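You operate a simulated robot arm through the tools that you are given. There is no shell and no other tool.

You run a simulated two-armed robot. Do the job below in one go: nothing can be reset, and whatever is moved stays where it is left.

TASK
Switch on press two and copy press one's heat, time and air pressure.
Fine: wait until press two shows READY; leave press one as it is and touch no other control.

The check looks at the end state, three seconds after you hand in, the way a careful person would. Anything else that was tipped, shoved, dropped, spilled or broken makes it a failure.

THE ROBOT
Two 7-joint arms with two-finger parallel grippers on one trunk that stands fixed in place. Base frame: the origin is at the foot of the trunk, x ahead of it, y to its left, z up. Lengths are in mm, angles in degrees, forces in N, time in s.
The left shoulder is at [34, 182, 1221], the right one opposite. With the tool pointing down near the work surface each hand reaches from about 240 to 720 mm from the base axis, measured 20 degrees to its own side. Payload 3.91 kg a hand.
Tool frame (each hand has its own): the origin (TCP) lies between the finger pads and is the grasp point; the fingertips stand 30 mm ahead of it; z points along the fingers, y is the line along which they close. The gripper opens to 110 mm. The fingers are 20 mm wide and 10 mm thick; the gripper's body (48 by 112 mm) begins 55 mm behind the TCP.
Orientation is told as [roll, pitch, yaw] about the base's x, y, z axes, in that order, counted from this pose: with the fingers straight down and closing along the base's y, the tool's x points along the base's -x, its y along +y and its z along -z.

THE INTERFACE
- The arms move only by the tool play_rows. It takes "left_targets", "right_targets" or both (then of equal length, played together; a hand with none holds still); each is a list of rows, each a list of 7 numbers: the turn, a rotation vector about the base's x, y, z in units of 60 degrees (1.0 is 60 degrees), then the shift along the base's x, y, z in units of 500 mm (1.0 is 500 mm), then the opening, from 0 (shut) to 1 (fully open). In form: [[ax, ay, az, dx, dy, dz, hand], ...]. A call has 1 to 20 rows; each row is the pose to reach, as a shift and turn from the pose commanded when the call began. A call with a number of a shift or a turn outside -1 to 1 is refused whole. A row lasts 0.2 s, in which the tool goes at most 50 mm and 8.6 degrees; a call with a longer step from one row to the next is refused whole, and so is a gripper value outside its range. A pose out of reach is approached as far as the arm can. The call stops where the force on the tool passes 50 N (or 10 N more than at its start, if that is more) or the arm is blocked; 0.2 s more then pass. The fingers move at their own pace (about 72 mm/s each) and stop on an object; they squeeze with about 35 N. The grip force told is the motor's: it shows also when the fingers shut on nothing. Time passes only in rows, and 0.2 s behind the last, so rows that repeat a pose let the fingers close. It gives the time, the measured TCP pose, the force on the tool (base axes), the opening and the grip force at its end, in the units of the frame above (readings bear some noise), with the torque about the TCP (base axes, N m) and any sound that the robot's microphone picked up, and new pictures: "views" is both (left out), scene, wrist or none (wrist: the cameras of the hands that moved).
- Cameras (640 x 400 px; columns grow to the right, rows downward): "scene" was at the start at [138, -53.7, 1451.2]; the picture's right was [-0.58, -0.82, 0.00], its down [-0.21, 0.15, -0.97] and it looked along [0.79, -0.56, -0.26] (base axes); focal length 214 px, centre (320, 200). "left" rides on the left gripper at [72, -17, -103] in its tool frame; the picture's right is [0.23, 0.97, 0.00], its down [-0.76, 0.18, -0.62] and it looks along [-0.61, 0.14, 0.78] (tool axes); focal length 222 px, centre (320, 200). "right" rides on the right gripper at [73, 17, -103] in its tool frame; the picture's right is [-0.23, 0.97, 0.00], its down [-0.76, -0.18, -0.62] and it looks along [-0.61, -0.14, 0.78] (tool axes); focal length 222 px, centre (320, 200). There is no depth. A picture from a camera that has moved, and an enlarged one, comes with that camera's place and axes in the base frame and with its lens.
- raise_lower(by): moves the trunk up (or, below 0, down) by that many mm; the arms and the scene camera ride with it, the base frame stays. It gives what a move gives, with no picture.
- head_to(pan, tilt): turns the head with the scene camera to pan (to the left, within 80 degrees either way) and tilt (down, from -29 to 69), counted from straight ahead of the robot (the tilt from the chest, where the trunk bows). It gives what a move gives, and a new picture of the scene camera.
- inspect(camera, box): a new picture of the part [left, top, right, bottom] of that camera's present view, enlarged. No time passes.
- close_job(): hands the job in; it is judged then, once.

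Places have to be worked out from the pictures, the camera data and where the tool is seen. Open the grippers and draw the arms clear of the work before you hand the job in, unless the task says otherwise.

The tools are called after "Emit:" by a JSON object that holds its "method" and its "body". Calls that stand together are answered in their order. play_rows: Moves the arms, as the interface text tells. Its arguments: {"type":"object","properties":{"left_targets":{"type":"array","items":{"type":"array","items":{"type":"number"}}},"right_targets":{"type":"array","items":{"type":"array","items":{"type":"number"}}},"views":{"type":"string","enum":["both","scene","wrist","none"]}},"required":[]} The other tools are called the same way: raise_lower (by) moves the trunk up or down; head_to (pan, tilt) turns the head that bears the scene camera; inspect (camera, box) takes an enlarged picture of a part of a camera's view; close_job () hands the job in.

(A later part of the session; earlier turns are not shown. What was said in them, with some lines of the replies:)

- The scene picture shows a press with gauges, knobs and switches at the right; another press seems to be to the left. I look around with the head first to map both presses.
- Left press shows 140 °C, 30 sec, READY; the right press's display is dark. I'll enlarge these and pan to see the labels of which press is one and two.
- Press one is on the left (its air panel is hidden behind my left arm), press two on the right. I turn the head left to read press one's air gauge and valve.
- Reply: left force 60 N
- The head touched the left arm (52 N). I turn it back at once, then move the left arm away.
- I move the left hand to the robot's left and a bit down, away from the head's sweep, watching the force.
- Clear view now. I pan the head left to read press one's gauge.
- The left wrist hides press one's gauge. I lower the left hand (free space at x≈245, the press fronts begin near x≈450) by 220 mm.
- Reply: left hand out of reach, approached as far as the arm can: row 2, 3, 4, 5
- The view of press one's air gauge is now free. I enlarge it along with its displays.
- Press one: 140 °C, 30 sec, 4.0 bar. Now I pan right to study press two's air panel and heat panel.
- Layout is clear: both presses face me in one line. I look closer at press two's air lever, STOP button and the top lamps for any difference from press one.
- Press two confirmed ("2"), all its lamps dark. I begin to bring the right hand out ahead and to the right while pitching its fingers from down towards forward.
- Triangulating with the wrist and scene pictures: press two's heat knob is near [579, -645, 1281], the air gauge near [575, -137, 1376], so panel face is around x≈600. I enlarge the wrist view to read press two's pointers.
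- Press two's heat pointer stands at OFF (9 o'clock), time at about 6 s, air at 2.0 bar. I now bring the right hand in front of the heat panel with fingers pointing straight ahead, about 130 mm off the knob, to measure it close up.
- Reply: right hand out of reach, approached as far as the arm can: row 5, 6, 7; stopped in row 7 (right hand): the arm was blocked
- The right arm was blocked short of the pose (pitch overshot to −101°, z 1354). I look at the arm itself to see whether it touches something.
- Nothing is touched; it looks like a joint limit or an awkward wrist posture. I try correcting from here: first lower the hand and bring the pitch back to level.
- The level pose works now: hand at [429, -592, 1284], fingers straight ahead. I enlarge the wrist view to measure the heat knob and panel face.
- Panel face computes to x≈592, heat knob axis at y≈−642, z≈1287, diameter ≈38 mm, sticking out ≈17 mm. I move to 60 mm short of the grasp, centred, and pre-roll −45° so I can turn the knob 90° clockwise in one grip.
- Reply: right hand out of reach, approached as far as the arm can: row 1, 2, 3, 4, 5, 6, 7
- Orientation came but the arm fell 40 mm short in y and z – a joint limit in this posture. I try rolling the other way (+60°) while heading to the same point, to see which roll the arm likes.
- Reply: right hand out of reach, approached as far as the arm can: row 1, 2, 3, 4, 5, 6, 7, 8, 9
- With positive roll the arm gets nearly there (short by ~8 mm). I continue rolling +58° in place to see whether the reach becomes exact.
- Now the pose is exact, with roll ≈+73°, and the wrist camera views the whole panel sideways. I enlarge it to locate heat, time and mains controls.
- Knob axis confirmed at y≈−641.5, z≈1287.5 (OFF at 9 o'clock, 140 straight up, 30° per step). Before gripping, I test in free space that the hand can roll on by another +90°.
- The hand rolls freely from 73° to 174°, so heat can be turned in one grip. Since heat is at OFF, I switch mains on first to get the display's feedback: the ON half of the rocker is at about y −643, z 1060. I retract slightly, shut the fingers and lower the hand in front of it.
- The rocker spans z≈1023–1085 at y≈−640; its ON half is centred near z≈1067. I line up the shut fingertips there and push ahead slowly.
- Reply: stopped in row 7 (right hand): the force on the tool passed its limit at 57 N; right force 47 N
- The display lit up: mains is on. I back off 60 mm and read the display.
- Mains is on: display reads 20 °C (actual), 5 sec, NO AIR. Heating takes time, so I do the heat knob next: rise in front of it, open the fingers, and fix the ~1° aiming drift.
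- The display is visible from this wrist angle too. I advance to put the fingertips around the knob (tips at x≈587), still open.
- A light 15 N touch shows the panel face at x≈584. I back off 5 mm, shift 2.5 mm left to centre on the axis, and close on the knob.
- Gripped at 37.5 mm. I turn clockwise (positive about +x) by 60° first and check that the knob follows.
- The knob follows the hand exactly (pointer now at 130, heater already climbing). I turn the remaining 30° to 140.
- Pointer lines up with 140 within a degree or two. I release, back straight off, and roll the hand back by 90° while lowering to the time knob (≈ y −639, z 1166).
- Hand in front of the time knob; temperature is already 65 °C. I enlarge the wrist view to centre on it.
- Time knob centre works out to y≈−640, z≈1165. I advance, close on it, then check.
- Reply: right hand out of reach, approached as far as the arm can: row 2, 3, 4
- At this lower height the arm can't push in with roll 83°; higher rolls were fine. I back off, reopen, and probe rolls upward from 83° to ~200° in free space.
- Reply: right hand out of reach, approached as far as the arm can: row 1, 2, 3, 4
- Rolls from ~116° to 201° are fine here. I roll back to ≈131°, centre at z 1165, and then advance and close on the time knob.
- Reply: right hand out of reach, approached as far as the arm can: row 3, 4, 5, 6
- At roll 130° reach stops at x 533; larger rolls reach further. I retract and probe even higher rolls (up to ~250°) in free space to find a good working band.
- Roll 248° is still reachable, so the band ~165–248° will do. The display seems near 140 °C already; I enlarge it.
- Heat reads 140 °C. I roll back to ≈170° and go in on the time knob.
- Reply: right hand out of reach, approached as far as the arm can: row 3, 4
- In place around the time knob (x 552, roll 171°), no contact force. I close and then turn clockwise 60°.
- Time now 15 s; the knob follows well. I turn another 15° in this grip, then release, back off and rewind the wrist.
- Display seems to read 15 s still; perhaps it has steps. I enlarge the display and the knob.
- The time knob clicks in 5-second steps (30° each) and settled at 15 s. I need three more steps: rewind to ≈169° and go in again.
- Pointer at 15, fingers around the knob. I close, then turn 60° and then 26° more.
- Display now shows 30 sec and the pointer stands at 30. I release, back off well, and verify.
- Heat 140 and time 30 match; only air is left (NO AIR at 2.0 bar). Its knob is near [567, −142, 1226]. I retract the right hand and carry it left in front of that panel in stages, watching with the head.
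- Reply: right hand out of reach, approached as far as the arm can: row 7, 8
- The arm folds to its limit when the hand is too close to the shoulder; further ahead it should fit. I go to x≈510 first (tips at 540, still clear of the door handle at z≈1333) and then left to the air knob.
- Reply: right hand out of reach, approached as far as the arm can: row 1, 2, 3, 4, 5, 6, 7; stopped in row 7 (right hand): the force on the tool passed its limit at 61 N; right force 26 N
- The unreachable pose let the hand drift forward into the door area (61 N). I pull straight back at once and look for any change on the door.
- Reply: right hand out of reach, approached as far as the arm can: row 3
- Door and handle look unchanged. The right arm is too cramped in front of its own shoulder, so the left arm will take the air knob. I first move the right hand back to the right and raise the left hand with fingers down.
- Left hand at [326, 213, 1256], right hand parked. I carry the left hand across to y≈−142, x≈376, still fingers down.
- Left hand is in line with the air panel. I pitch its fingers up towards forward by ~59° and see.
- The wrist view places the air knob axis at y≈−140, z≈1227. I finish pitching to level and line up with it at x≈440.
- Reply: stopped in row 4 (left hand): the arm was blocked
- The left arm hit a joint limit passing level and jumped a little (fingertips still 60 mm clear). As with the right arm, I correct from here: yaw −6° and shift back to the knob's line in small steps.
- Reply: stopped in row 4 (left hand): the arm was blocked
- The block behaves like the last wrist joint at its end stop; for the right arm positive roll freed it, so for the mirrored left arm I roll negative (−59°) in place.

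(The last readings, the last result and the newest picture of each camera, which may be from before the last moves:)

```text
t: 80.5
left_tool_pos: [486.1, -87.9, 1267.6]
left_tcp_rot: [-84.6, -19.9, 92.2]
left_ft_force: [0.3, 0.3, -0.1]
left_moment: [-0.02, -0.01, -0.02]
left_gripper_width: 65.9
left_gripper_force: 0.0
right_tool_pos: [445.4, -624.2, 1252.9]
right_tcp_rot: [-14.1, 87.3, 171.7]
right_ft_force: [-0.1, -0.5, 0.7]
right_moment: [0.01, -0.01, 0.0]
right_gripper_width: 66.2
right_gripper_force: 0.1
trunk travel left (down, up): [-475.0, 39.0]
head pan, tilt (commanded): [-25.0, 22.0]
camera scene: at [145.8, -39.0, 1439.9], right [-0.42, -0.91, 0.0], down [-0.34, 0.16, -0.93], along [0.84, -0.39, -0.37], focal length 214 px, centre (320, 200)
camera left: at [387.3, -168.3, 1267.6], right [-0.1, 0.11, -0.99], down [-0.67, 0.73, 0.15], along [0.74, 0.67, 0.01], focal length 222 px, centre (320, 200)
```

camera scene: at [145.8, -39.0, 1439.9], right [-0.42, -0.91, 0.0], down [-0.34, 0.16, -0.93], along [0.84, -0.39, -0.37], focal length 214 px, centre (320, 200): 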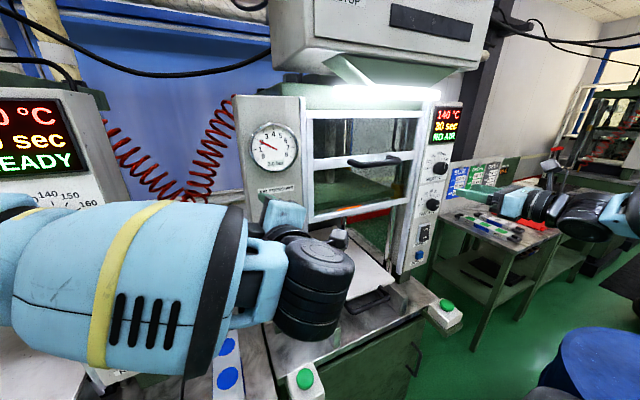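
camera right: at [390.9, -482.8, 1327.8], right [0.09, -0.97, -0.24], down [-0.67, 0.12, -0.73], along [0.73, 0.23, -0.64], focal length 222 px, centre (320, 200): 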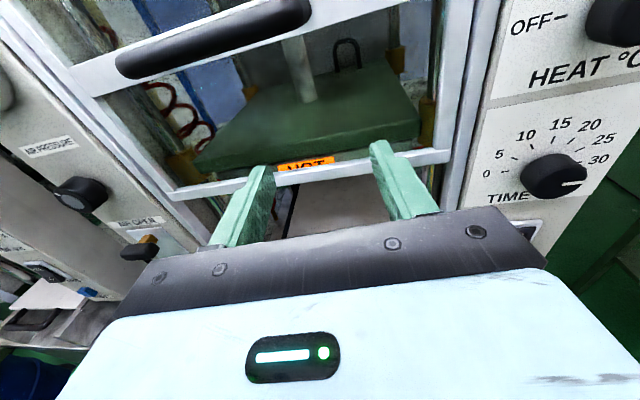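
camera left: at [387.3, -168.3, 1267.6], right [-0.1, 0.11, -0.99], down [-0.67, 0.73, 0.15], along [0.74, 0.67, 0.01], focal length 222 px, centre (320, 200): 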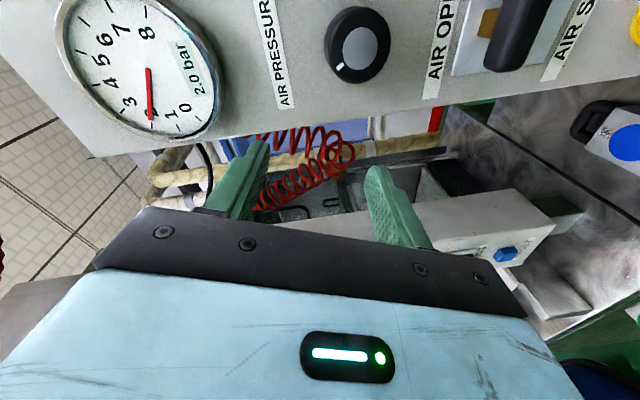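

Rolling negative freed the arm (roll ≈ −70°, no block). I correct the aim by 6° so the fingers point straight ahead, and shift onto the knob axis at y −140, z 1227.

Emit:
{"method": "play_rows", "body": {"left_targets": [[0, -0.042, -0.034, 0, -0.03, -0.02, 0.6], [0, -0.0847, -0.067, 0, -0.07, -0.05, 0.6], [0, -0.0847, -0.067, 0, -0.104, -0.08, 0.6], [0, -0.0847, -0.067, 0, -0.104, -0.08, 0.6]], "views": "wrist"}}

Emit:
{"method": "inspect", "body": {"camera": "left", "box": [200, 0, 440, 180]}}

```text
t: 81.5
left_tool_pos: [484.8, -140.4, 1229.5]
left_tcp_rot: [-90.1, -20.0, 90.0]
left_ft_force: [-0.8, 0.9, 0.0]
left_moment: [0.0, 0.01, 0.03]
left_gripper_width: 66.1
left_gripper_force: 0.1
right_tool_pos: [445.5, -622.8, 1252.4]
right_tcp_rot: [-13.9, 87.3, 171.9]
right_ft_force: [0.4, 0.1, 0.9]
right_moment: [-0.02, 0.01, -0.01]
right_gripper_width: 66.3
right_gripper_force: 0.0
trunk travel left (down, up): [-475.0, 39.0]
head pan, tilt (commanded): [-25.0, 22.0]
camera left: at [382.3, -212.9, 1220.2], right [0.0, 0.12, -0.99], down [-0.62, 0.78, 0.09], along [0.78, 0.62, 0.07], focal length 222 px, centre (320, 200)
```

left: 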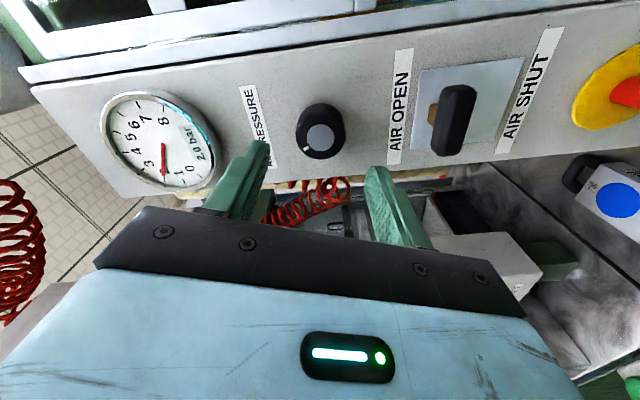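

```text
2.22 times, centred on (320, 90) of left
camera zoom: at [382.3, -212.9, 1220.2], right [0.0, 0.12, -0.99], down [-0.62, 0.78, 0.09], along [0.78, 0.62, 0.07], focal length 494 px, centre (320, 444)
```

zoom: 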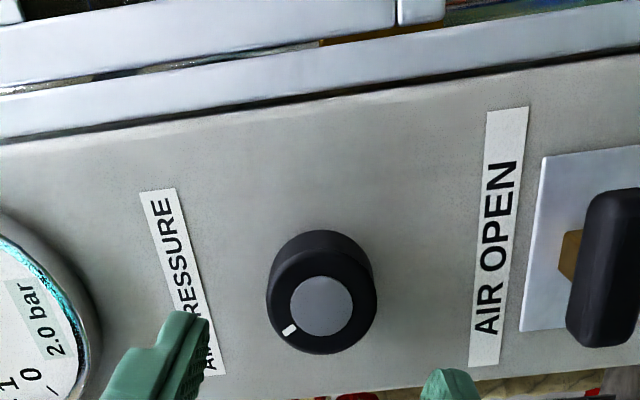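

Now straight on the knob axis. The lever stands like press one's, so I leave it. Air pointer at about −42° (2 bar); press one's at 4 bar is about straight up, so ~45° clockwise is needed. I roll to about −129° first so the turn has range.

Emit:
{"method": "play_rows", "body": {"left_targets": [[-0.14, 0, 0, 0, 0.004, -0.002, 0.6], [-0.28, 0, 0, 0, 0.004, -0.002, 0.6], [-0.42, 0, 0, 0, 0.004, -0.002, 0.6], [-0.56, 0, 0, 0, 0.004, -0.002, 0.6], [-0.7, 0, 0, 0, 0.004, -0.002, 0.6], [-0.84, 0, 0, 0, 0.004, -0.002, 0.6], [-0.98, 0, 0, 0, 0.004, -0.002, 0.6]], "views": "both"}}

```text
t: 83.1
left_tool_pos: [485.5, -138.5, 1226.1]
left_tcp_rot: [-89.9, 39.0, 90.1]
left_ft_force: [0.3, -0.6, 0.1]
left_moment: [0.01, 0.0, 0.0]
left_gripper_width: 65.9
left_gripper_force: 0.1
right_tool_pos: [445.4, -624.1, 1253.8]
right_tcp_rot: [-14.2, 87.3, 171.4]
right_ft_force: [-0.6, -0.9, -0.5]
right_moment: [0.01, -0.01, 0.05]
right_gripper_width: 65.9
right_gripper_force: 0.1
trunk travel left (down, up): [-475.0, 39.0]
head pan, tilt (commanded): [-25.0, 22.0]
camera scene: at [145.5, -39.2, 1440.0], right [-0.42, -0.91, 0.0], down [-0.34, 0.16, -0.93], along [0.84, -0.39, -0.37], focal length 214 px, centre (320, 200)
camera left: at [381.9, -183.6, 1285.4], right [0.0, -0.79, -0.61], down [-0.62, 0.48, -0.62], along [0.78, 0.38, -0.49], focal length 222 px, centre (320, 200)
```

scene: 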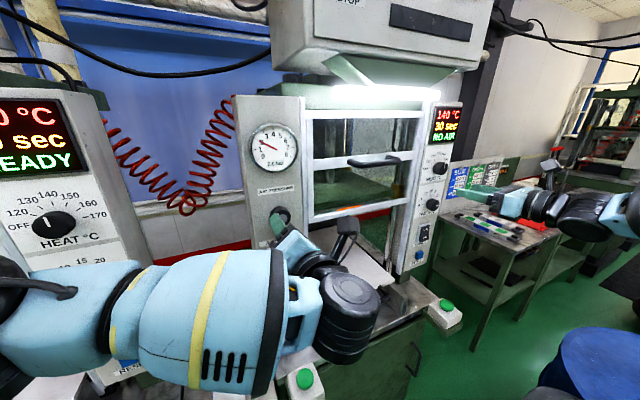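
left: 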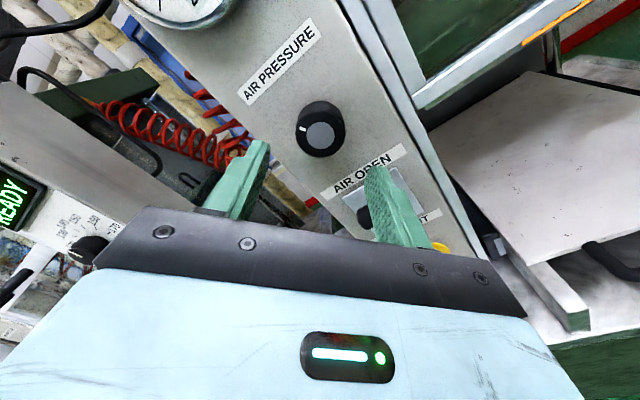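

Roll −129° is reached; the scene camera still sees the gauge. I advance around the air knob, still open.

Emit:
{"method": "play_rows", "body": {"left_targets": [[0, 0, 0, 0.04, 0, 0.002, 0.6], [0, 0, 0, 0.08, 0, 0.003, 0.6], [0, 0, 0, 0.11, 0, 0.003, 0.6], [0, 0, 0, 0.128, 0, 0.003, 0.6], [0, 0, 0, 0.128, 0, 0.003, 0.6]], "views": "both"}}

```text
t: 84.3
left_tool_pos: [548.2, -138.1, 1228.5]
left_tcp_rot: [-89.9, 38.8, 90.1]
left_ft_force: [1.0, 0.0, 0.2]
left_moment: [-0.05, -0.05, 0.02]
left_gripper_width: 65.9
left_gripper_force: 0.2
right_tool_pos: [445.8, -624.1, 1253.2]
right_tcp_rot: [-14.2, 87.2, 171.5]
right_ft_force: [0.5, -0.4, -0.3]
right_moment: [0.02, 0.02, -0.03]
right_gripper_width: 66.3
right_gripper_force: 0.1
trunk travel left (down, up): [-475.0, 39.0]
head pan, tilt (commanded): [-25.0, 22.0]
camera scene: at [145.5, -39.2, 1440.0], right [-0.42, -0.91, 0.0], down [-0.34, 0.16, -0.93], along [0.84, -0.39, -0.37], focal length 214 px, centre (320, 200)
camera left: at [446.2, -183.6, 1287.3], right [0.0, -0.79, -0.62], down [-0.62, 0.48, -0.62], along [0.78, 0.38, -0.49], focal length 222 px, centre (320, 200)
```

scene: 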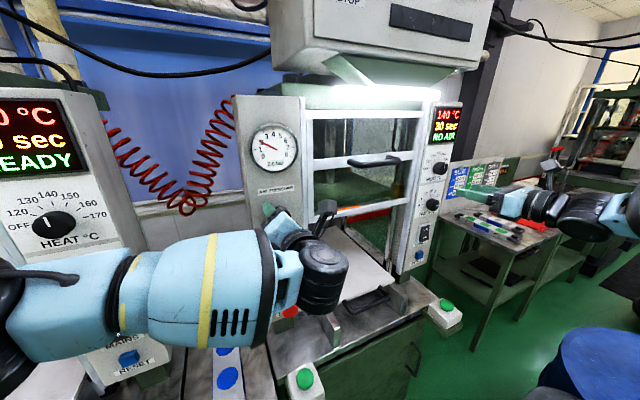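
left: 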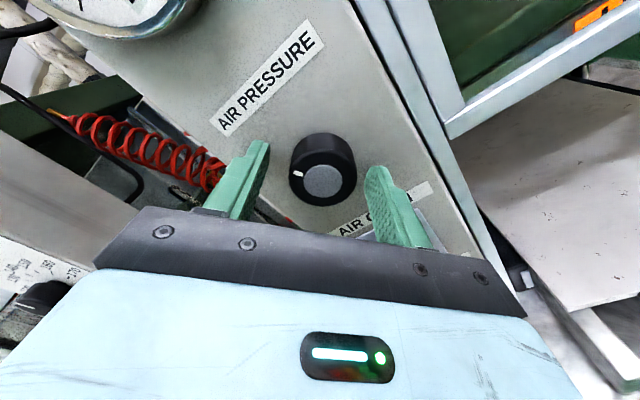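

No contact, knob centred between the fingers. I close on it.

Emit:
{"method": "play_rows", "body": {"left_targets": [[0, 0, 0, 0, 0, 0, 0.3], [0, 0, 0, 0, 0, 0, 0], [0, 0, 0, 0, 0, 0, 0]], "views": "wrist"}}

```text
t: 85.1
left_tool_pos: [549.7, -139.2, 1226.7]
left_tcp_rot: [-89.7, 38.8, 90.1]
left_ft_force: [0.0, -1.5, -5.1]
left_moment: [0.0, -0.06, -0.08]
left_gripper_width: 41.4
left_gripper_force: 44.6
right_tool_pos: [445.8, -624.6, 1252.0]
right_tcp_rot: [-14.4, 87.3, 171.3]
right_ft_force: [0.0, -0.4, 0.2]
right_moment: [0.02, 0.0, 0.01]
right_gripper_width: 66.0
right_gripper_force: 0.1
trunk travel left (down, up): [-475.0, 39.0]
head pan, tilt (commanded): [-25.0, 22.0]
camera left: at [446.3, -184.3, 1286.3], right [0.0, -0.79, -0.62], down [-0.62, 0.48, -0.61], along [0.78, 0.38, -0.49], focal length 222 px, centre (320, 200)
```

left: 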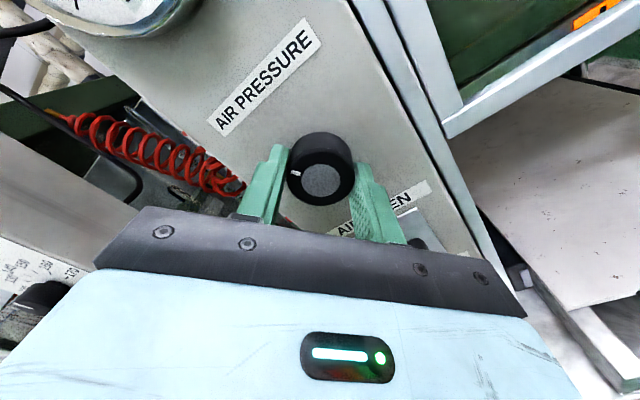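

Gripped at 41 mm. I turn it clockwise 22° first and check the gauge.

Emit:
{"method": "play_rows", "body": {"left_targets": [[0.1, 0, 0, 0, 0, 0, 0], [0.2, 0, 0, 0, 0, 0, 0], [0.3, 0, 0, 0, 0, 0, 0], [0.375, 0, 0, 0, 0, 0, 0], [0.375, 0, 0, 0, 0, 0, 0], [0.375, 0, 0, 0, 0, 0, 0]], "views": "both"}}

Emit:
{"method": "inspect", "body": {"camera": "scene", "box": [240, 120, 304, 170]}}

```text
t: 86.5
left_tool_pos: [548.5, -138.6, 1227.1]
left_tcp_rot: [-90.0, 16.2, 89.9]
left_ft_force: [3.9, -5.9, -1.2]
left_moment: [-0.03, 0.12, -0.12]
left_gripper_width: 41.1
left_gripper_force: 45.4
right_tool_pos: [446.5, -624.0, 1251.1]
right_tcp_rot: [-15.0, 87.3, 170.6]
right_ft_force: [0.3, 0.2, 0.4]
right_moment: [0.0, 0.0, -0.01]
right_gripper_width: 66.0
right_gripper_force: 0.1
trunk travel left (down, up): [-475.0, 39.0]
head pan, tilt (commanded): [-25.0, 22.0]
camera scene: at [146.3, -40.3, 1439.9], right [-0.42, -0.91, 0.0], down [-0.34, 0.16, -0.93], along [0.84, -0.39, -0.38], focal length 214 px, centre (320, 200)
camera left: at [446.2, -203.1, 1264.4], right [0.0, -0.49, -0.87], down [-0.62, 0.68, -0.38], along [0.78, 0.54, -0.31], focal length 222 px, centre (320, 200)
```

scene: 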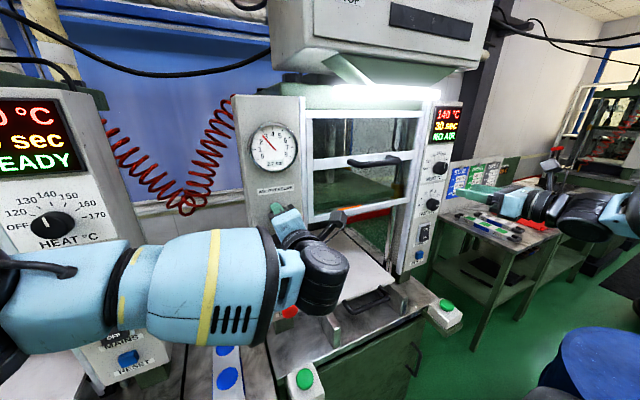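
left: 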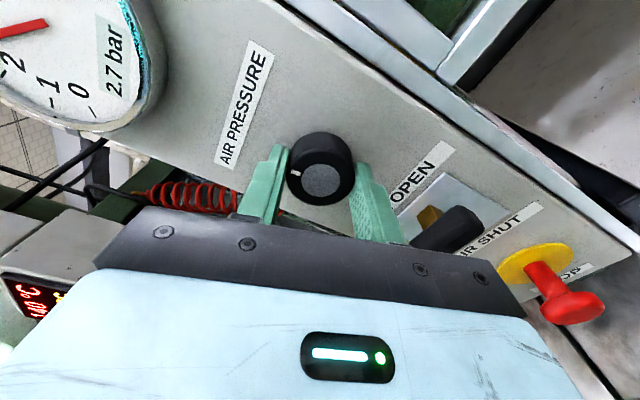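

```text
8.00 times, centred on (272, 145) of scene
camera zoom: at [146.3, -40.3, 1439.9], right [-0.42, -0.91, 0.0], down [-0.34, 0.16, -0.93], along [0.84, -0.39, -0.38], focal length 1716 px, centre (704, 640)
```

zoom: 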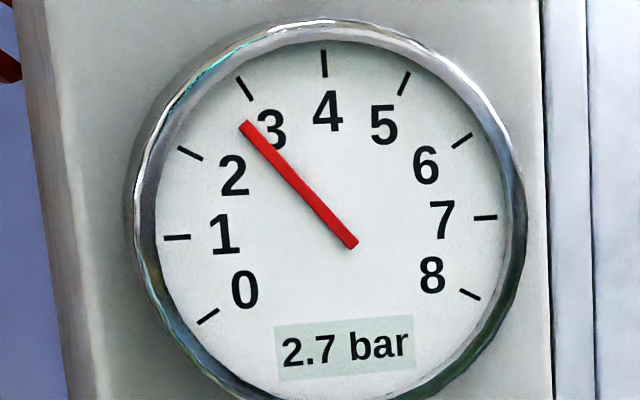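

Gauge climbs to 2.7 bar, about 30°/bar, continuous. I turn another 36° and check.

Emit:
{"method": "play_rows", "body": {"left_targets": [[0.1, 0, 0, 0, 0, 0, 0], [0.2, 0, 0, 0, 0, 0, 0], [0.3, 0, 0, 0, 0, 0, 0], [0.4, 0, 0, 0, 0, 0, 0], [0.5, 0, 0, 0, 0, 0, 0], [0.6, 0, 0, 0, 0, 0, 0], [0.6, 0, 0, 0, 0, 0, 0], [0.6, 0, 0, 0, 0, 0, 0]], "views": "both"}}

Emit:
{"method": "inspect", "body": {"camera": "scene", "box": [240, 120, 304, 170]}}

```text
t: 88.3
left_tool_pos: [548.1, -137.9, 1227.9]
left_tcp_rot: [-90.1, -19.9, 90.1]
left_ft_force: [7.3, -7.5, 8.3]
left_moment: [-0.04, 0.11, -0.69]
left_gripper_width: 41.5
left_gripper_force: 45.4
right_tool_pos: [446.0, -624.7, 1251.7]
right_tcp_rot: [-15.1, 87.3, 170.6]
right_ft_force: [-0.1, 0.5, 0.0]
right_moment: [0.02, 0.02, 0.03]
right_gripper_width: 66.0
right_gripper_force: 0.1
trunk travel left (down, up): [-475.0, 39.0]
head pan, tilt (commanded): [-25.0, 22.0]
camera scene: at [146.1, -40.5, 1440.0], right [-0.42, -0.91, 0.0], down [-0.34, 0.16, -0.93], along [0.84, -0.39, -0.38], focal length 214 px, centre (320, 200)
camera left: at [446.2, -212.1, 1220.1], right [0.0, 0.12, -0.99], down [-0.62, 0.78, 0.09], along [0.78, 0.62, 0.07], focal length 222 px, centre (320, 200)
```

scene: 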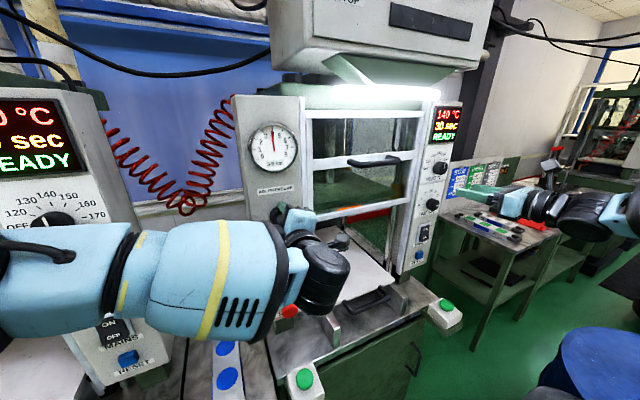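
left: 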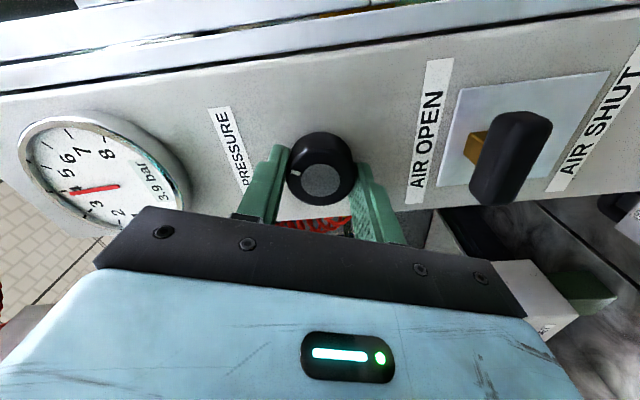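

```text
8.00 times, centred on (272, 145) of scene
camera zoom: at [146.1, -40.5, 1440.0], right [-0.42, -0.91, 0.0], down [-0.34, 0.16, -0.93], along [0.84, -0.39, -0.38], focal length 1716 px, centre (704, 640)
```

zoom: 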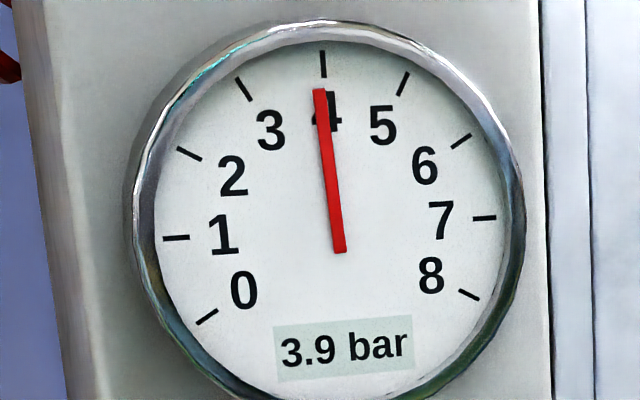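

Press two now shows READY at 3.9 bar. Two more degrees should make it 4.0.

Emit:
{"method": "play_rows", "body": {"left_targets": [[0.02, 0, 0, 0, 0, 0, 0], [0.035, 0, 0, 0, 0, 0, 0], [0.035, 0, 0, 0, 0, 0, 0], [0.035, 0, 0, 0, 0, 0, 0]], "views": "both"}}

Emit:
{"method": "inspect", "body": {"camera": "scene", "box": [240, 120, 304, 170]}}

```text
t: 89.3
left_tool_pos: [550.0, -138.1, 1228.8]
left_tcp_rot: [-90.2, -21.9, 90.1]
left_ft_force: [8.4, -10.7, 15.9]
left_moment: [0.0, -0.13, -0.4]
left_gripper_width: 41.0
left_gripper_force: 45.0
right_tool_pos: [444.9, -624.9, 1252.3]
right_tcp_rot: [-15.6, 87.4, 170.0]
right_ft_force: [-0.8, -0.3, -0.2]
right_moment: [0.0, 0.0, 0.01]
right_gripper_width: 65.9
right_gripper_force: 0.1
trunk travel left (down, up): [-475.0, 39.0]
head pan, tilt (commanded): [-25.0, 22.0]
camera scene: at [145.5, -40.8, 1440.1], right [-0.42, -0.91, 0.0], down [-0.34, 0.16, -0.93], along [0.84, -0.39, -0.38], focal length 214 px, centre (320, 200)
camera left: at [446.2, -211.8, 1217.3], right [0.0, 0.15, -0.99], down [-0.62, 0.77, 0.12], along [0.78, 0.62, 0.1], focal length 222 px, centre (320, 200)
```

scene: 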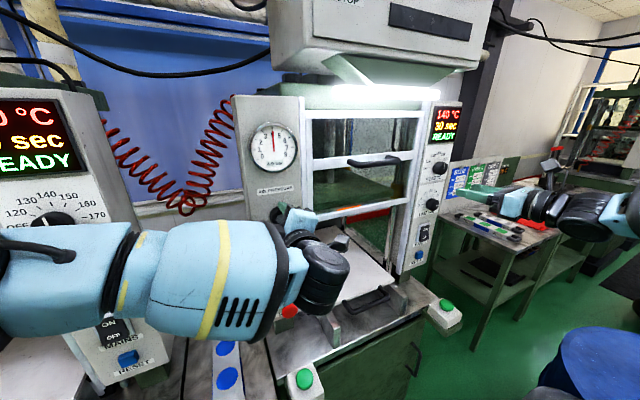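
left: 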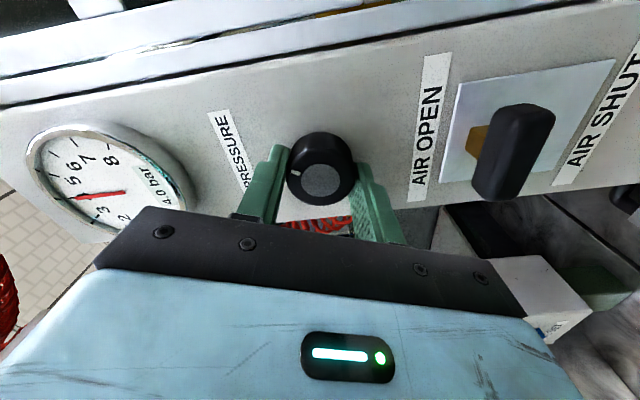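

```text
8.00 times, centred on (272, 145) of scene
camera zoom: at [145.5, -40.8, 1440.1], right [-0.42, -0.91, 0.0], down [-0.34, 0.16, -0.93], along [0.84, -0.39, -0.38], focal length 1716 px, centre (704, 640)
```

zoom: 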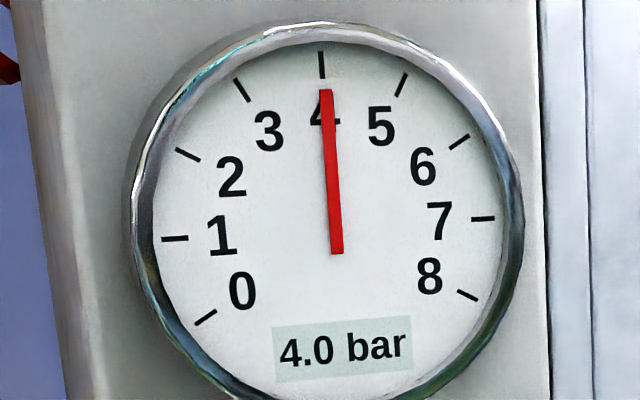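

Gauge reads 4.0 bar. I open the fingers and draw straight back.

Emit:
{"method": "play_rows", "body": {"left_targets": [[0, 0, 0, 0, 0, 0, 0.3], [0, 0, 0, 0, 0, 0, 0.6], [0, 0, 0, -0.02, 0, 0, 0.6], [0, 0, 0, -0.08, 0, 0, 0.6], [0, 0, 0, -0.14, 0, 0, 0.6]], "views": "both"}}

Emit:
{"method": "inspect", "body": {"camera": "scene", "box": [240, 120, 304, 170]}}

Emit:
{"method": "inspect", "body": {"camera": "scene", "box": [400, 90, 480, 290]}}

```text
t: 90.5
left_tool_pos: [477.0, -137.2, 1227.2]
left_tcp_rot: [-89.9, -21.8, 90.1]
left_ft_force: [0.2, -0.9, 0.4]
left_moment: [0.03, -0.02, 0.01]
left_gripper_width: 66.0
left_gripper_force: 0.2
right_tool_pos: [445.5, -623.8, 1252.9]
right_tcp_rot: [-14.7, 87.3, 171.1]
right_ft_force: [-0.2, 0.2, -0.2]
right_moment: [0.03, 0.02, 0.01]
right_gripper_width: 66.3
right_gripper_force: 0.0
trunk travel left (down, up): [-475.0, 39.0]
head pan, tilt (commanded): [-25.0, 22.0]
camera scene: at [145.0, -39.6, 1440.0], right [-0.42, -0.91, 0.0], down [-0.34, 0.16, -0.93], along [0.84, -0.39, -0.37], focal length 214 px, centre (320, 200)
camera left: at [375.5, -211.2, 1217.0], right [0.0, 0.15, -0.99], down [-0.63, 0.77, 0.12], along [0.78, 0.62, 0.09], focal length 222 px, centre (320, 200)
```

scene: 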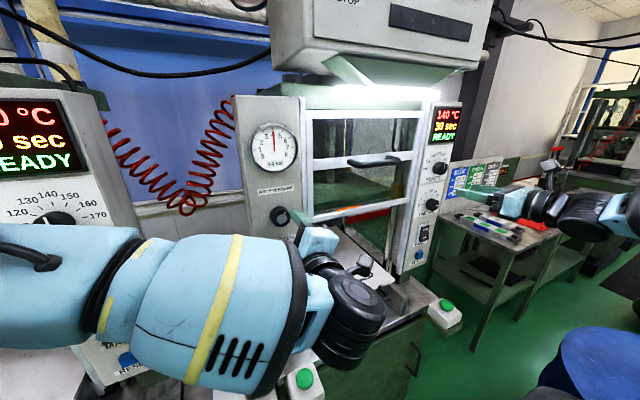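
left: 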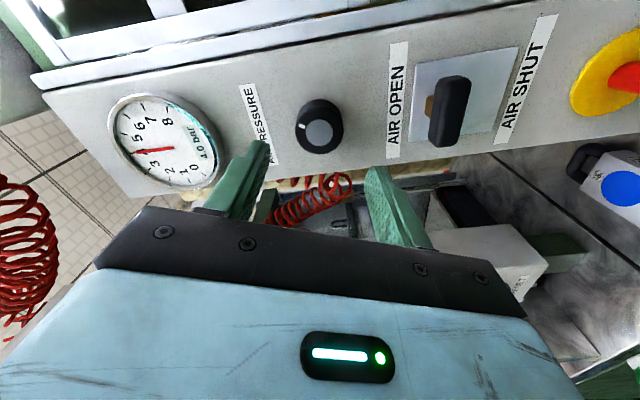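

```text
8.00 times, centred on (272, 145) of scene
camera zoom: at [145.0, -39.6, 1440.0], right [-0.42, -0.91, 0.0], down [-0.34, 0.16, -0.93], along [0.84, -0.39, -0.37], focal length 1716 px, centre (704, 640)
```

zoom: 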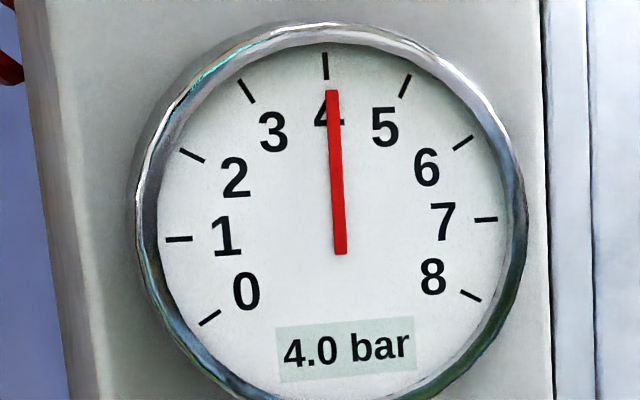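

```text
2.00 times, centred on (440, 190) of scene
camera zoom: at [145.0, -39.6, 1440.0], right [-0.42, -0.91, 0.0], down [-0.34, 0.16, -0.93], along [0.84, -0.39, -0.37], focal length 429 px, centre (80, 220)
```

zoom: 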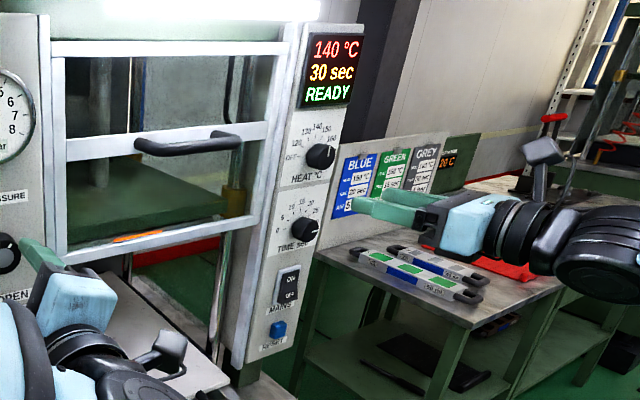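

Everything matches: 140 °C, 30 sec, 4.0 bar, READY. I draw both hands back and open them.

Emit:
{"method": "play_rows", "body": {"left_targets": [[0, 0, 0, -0.04, 0, 0, 0.8], [0, 0, 0, -0.08, 0, 0, 1], [0, 0, 0, -0.12, 0, 0, 1], [0, 0, 0, -0.15, 0, 0, 1]], "right_targets": [[0, 0, 0, -0.03, 0, 0, 0.6], [0, 0, 0, -0.06, 0, 0, 0.8], [0, 0, 0, -0.09, 0, 0, 1], [0, 0, 0, -0.12, 0, 0, 1]], "views": "both"}}

```text
t: 91.7
left_tool_pos: [428.6, -114.0, 1212.3]
left_tcp_rot: [-85.9, -20.4, 92.1]
left_ft_force: [0.4, -0.3, 0.0]
left_moment: [0.01, 0.01, -0.01]
left_gripper_width: 110.0
left_gripper_force: 0.0
right_tool_pos: [386.5, -624.0, 1251.8]
right_tcp_rot: [-14.3, 87.4, 171.1]
right_ft_force: [0.7, -0.3, 0.0]
right_moment: [-0.02, -0.01, 0.05]
right_gripper_width: 110.2
right_gripper_force: 0.0
trunk travel left (down, up): [-475.0, 39.0]
head pan, tilt (commanded): [-25.0, 22.0]
stopped in row 4 (left hand): the arm was blocked; the commanded pose is now the measured one
camera scene: at [146.3, -39.0, 1439.9], right [-0.42, -0.91, 0.0], down [-0.34, 0.16, -0.93], along [0.84, -0.39, -0.38], focal length 214 px, centre (320, 200)
camera right: at [289.4, -650.5, 1328.9], right [0.09, -0.97, -0.24], down [-0.67, 0.12, -0.73], along [0.73, 0.22, -0.64], focal length 222 px, centre (320, 200)
camera left: at [329.2, -194.1, 1209.7], right [-0.07, 0.12, -0.99], down [-0.66, 0.74, 0.14], along [0.75, 0.67, 0.03], focal length 222 px, centre (320, 200)
```

scene: 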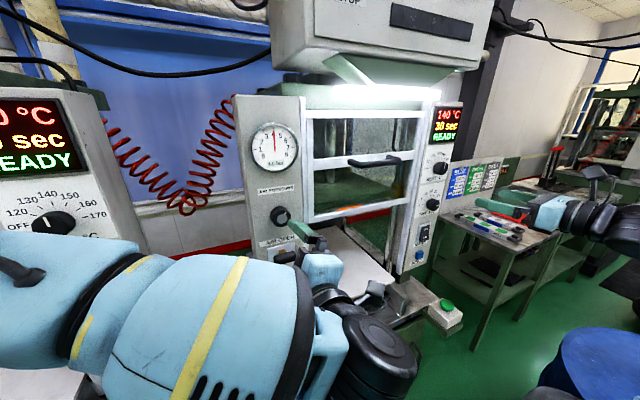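
right: 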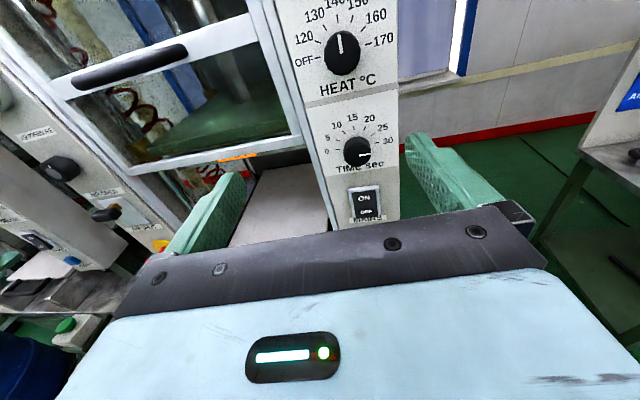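
left: 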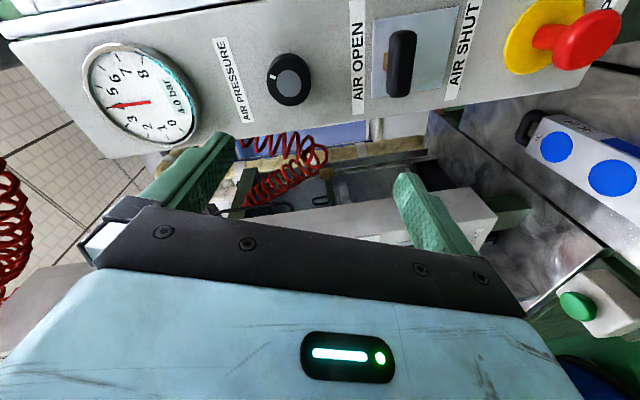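

Left hand stopped at a harmless joint limit, 100 mm clear of everything; right hand is clear too. I turn the head slightly to confirm press one and the final state.

Emit:
{"method": "head_to", "body": {"pan": 5, "tilt": 18}}

```text
t: 92.7
left_tool_pos: [427.2, -114.1, 1211.8]
left_tcp_rot: [-85.9, -20.6, 92.1]
left_ft_force: [0.4, -0.5, 0.5]
left_moment: [0.05, 0.01, -0.01]
left_gripper_width: 110.0
left_gripper_force: 0.0
right_tool_pos: [385.2, -623.6, 1251.8]
right_tcp_rot: [-14.6, 87.4, 171.1]
right_ft_force: [-0.4, 0.1, -0.1]
right_moment: [-0.03, 0.01, -0.02]
right_gripper_width: 110.3
right_gripper_force: 0.1
trunk travel left (down, up): [-475.0, 39.0]
head pan, tilt (commanded): [5.0, 18.0]
camera scene: at [154.6, 8.1, 1446.4], right [0.09, -1.0, 0.0], down [-0.31, -0.03, -0.95], along [0.95, 0.08, -0.31], focal length 214 px, centre (320, 200)
```

scene: 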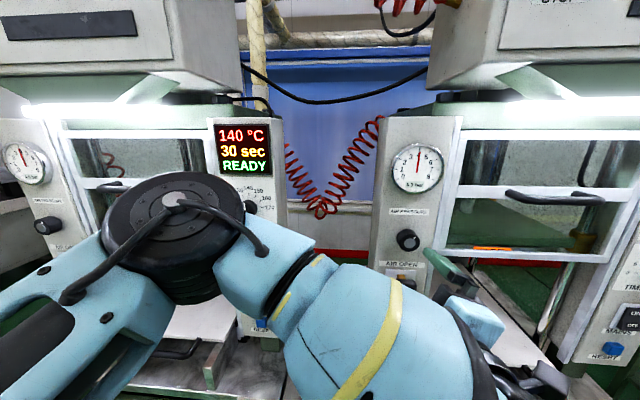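

Press one still shows 140 °C / 30 sec / READY; both arms hover free with no forces. I enlarge both gauges and the displays for a last check.

Emit:
{"method": "inspect", "body": {"camera": "scene", "box": [0, 110, 290, 290]}}

Emit:
{"method": "inspect", "body": {"camera": "scene", "box": [370, 110, 640, 290]}}

Emit:
{"method": "inspect", "body": {"camera": "right", "box": [270, 0, 430, 230]}}

Emit:
{"method": "head_to", "body": {"pan": -35, "tilt": 5}}

```text
2.21 times, centred on (145, 200) of scene
camera zoom: at [154.6, 8.1, 1446.4], right [0.09, -1.0, 0.0], down [-0.31, -0.03, -0.95], along [0.95, 0.08, -0.31], focal length 473 px, centre (706, 200)
```

zoom: 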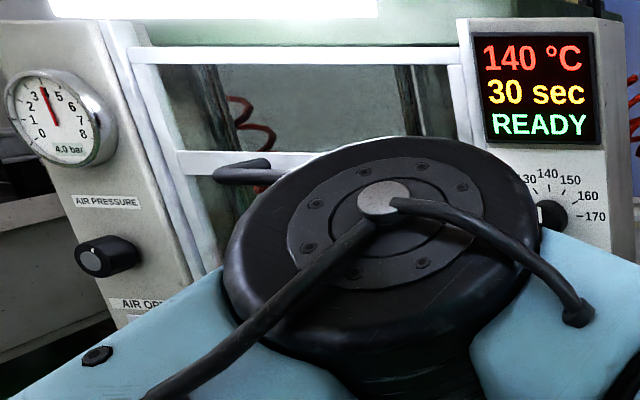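

```text
2.22 times, centred on (505, 200) of scene
camera zoom: at [154.6, 8.1, 1446.4], right [0.09, -1.0, 0.0], down [-0.31, -0.03, -0.95], along [0.95, 0.08, -0.31], focal length 477 px, centre (-91, 200)
```

zoom: 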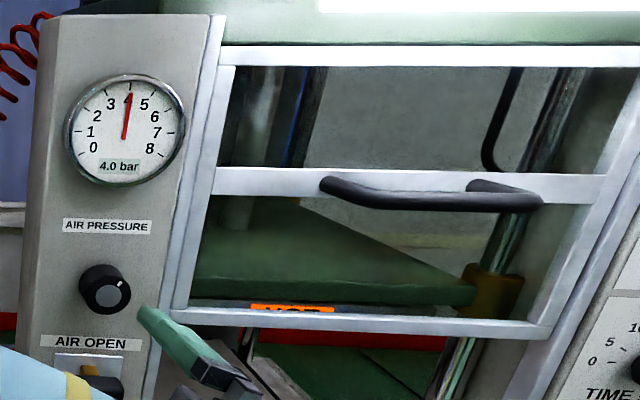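

```text
1.74 times, centred on (350, 115) of right
camera zoom: at [288.9, -650.6, 1328.9], right [0.09, -0.97, -0.24], down [-0.67, 0.12, -0.73], along [0.74, 0.22, -0.64], focal length 386 px, centre (268, 348)
```

zoom: 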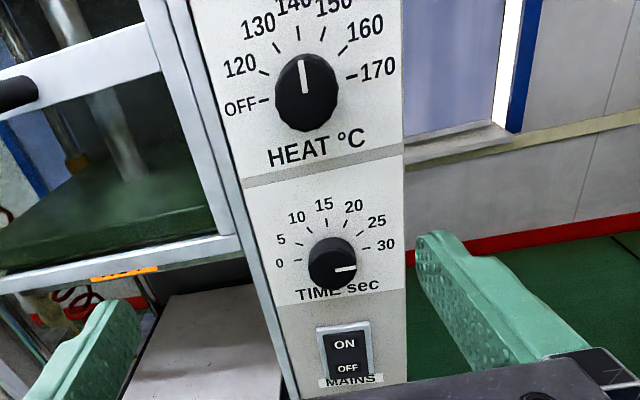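

```text
t: 93.8
left_tool_pos: [426.9, -115.4, 1212.3]
left_tcp_rot: [-86.1, -20.5, 92.1]
left_ft_force: [-0.2, 0.2, 0.3]
left_moment: [-0.03, 0.0, 0.0]
left_gripper_width: 110.1
left_gripper_force: 0.0
right_tool_pos: [385.1, -624.0, 1251.5]
right_tcp_rot: [-14.5, 87.2, 171.1]
right_ft_force: [0.5, 0.2, 0.5]
right_moment: [0.03, 0.01, 0.01]
right_gripper_width: 110.2
right_gripper_force: 0.0
trunk travel left (down, up): [-475.0, 39.0]
head pan, tilt (commanded): [-35.0, 5.0]
camera scene: at [136.8, -52.6, 1467.5], right [-0.57, -0.82, 0.0], down [-0.07, 0.05, -1.0], along [0.82, -0.57, -0.09], focal length 214 px, centre (320, 200)
```

scene: 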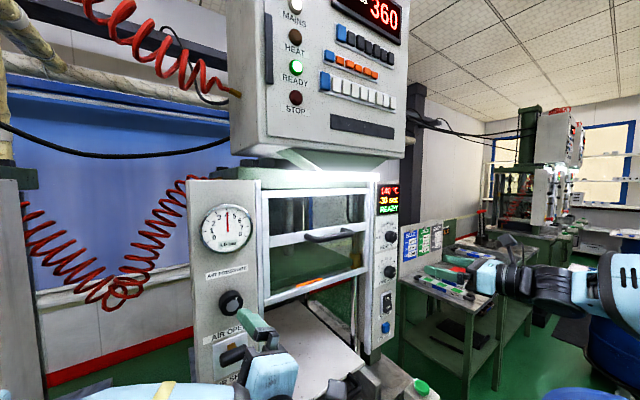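

Press two: MAINS and READY lamps lit, 140 °C, 30 sec, 4.0 bar, matching press one, which is unchanged; both grippers are open and clear. I hand the job in.

Emit:
{"method": "close_job", "body": {}}

```text
The job is handed in.
```

Press two is switched on and set to match press one: 140 °C, 30 sec and 4.0 bar. Its display and lamp both show READY, and I handed the job in.

- **Press one:** I did not touch it. At the last check it still showed 140 °C, 30 sec, 4.0 bar and READY.
- **Controls touched on press two:** I used only the mains switch and the heat, time and air pressure knobs.
- **Contact with press two's door:** While carrying the right hand across, it drifted into the door area and pressed on something there with 61 N before stopping. I pulled it straight back, and the door and handle looked unchanged afterwards.
- **Contact with my own arm:** Early on, the head bumped the left arm with about 52 N. I turned it back at once.
- **Where the arms are:** Both grippers are open and touch nothing. The left hand hit a joint limit while backing away, so it rests about 100 mm from press two's air panel.
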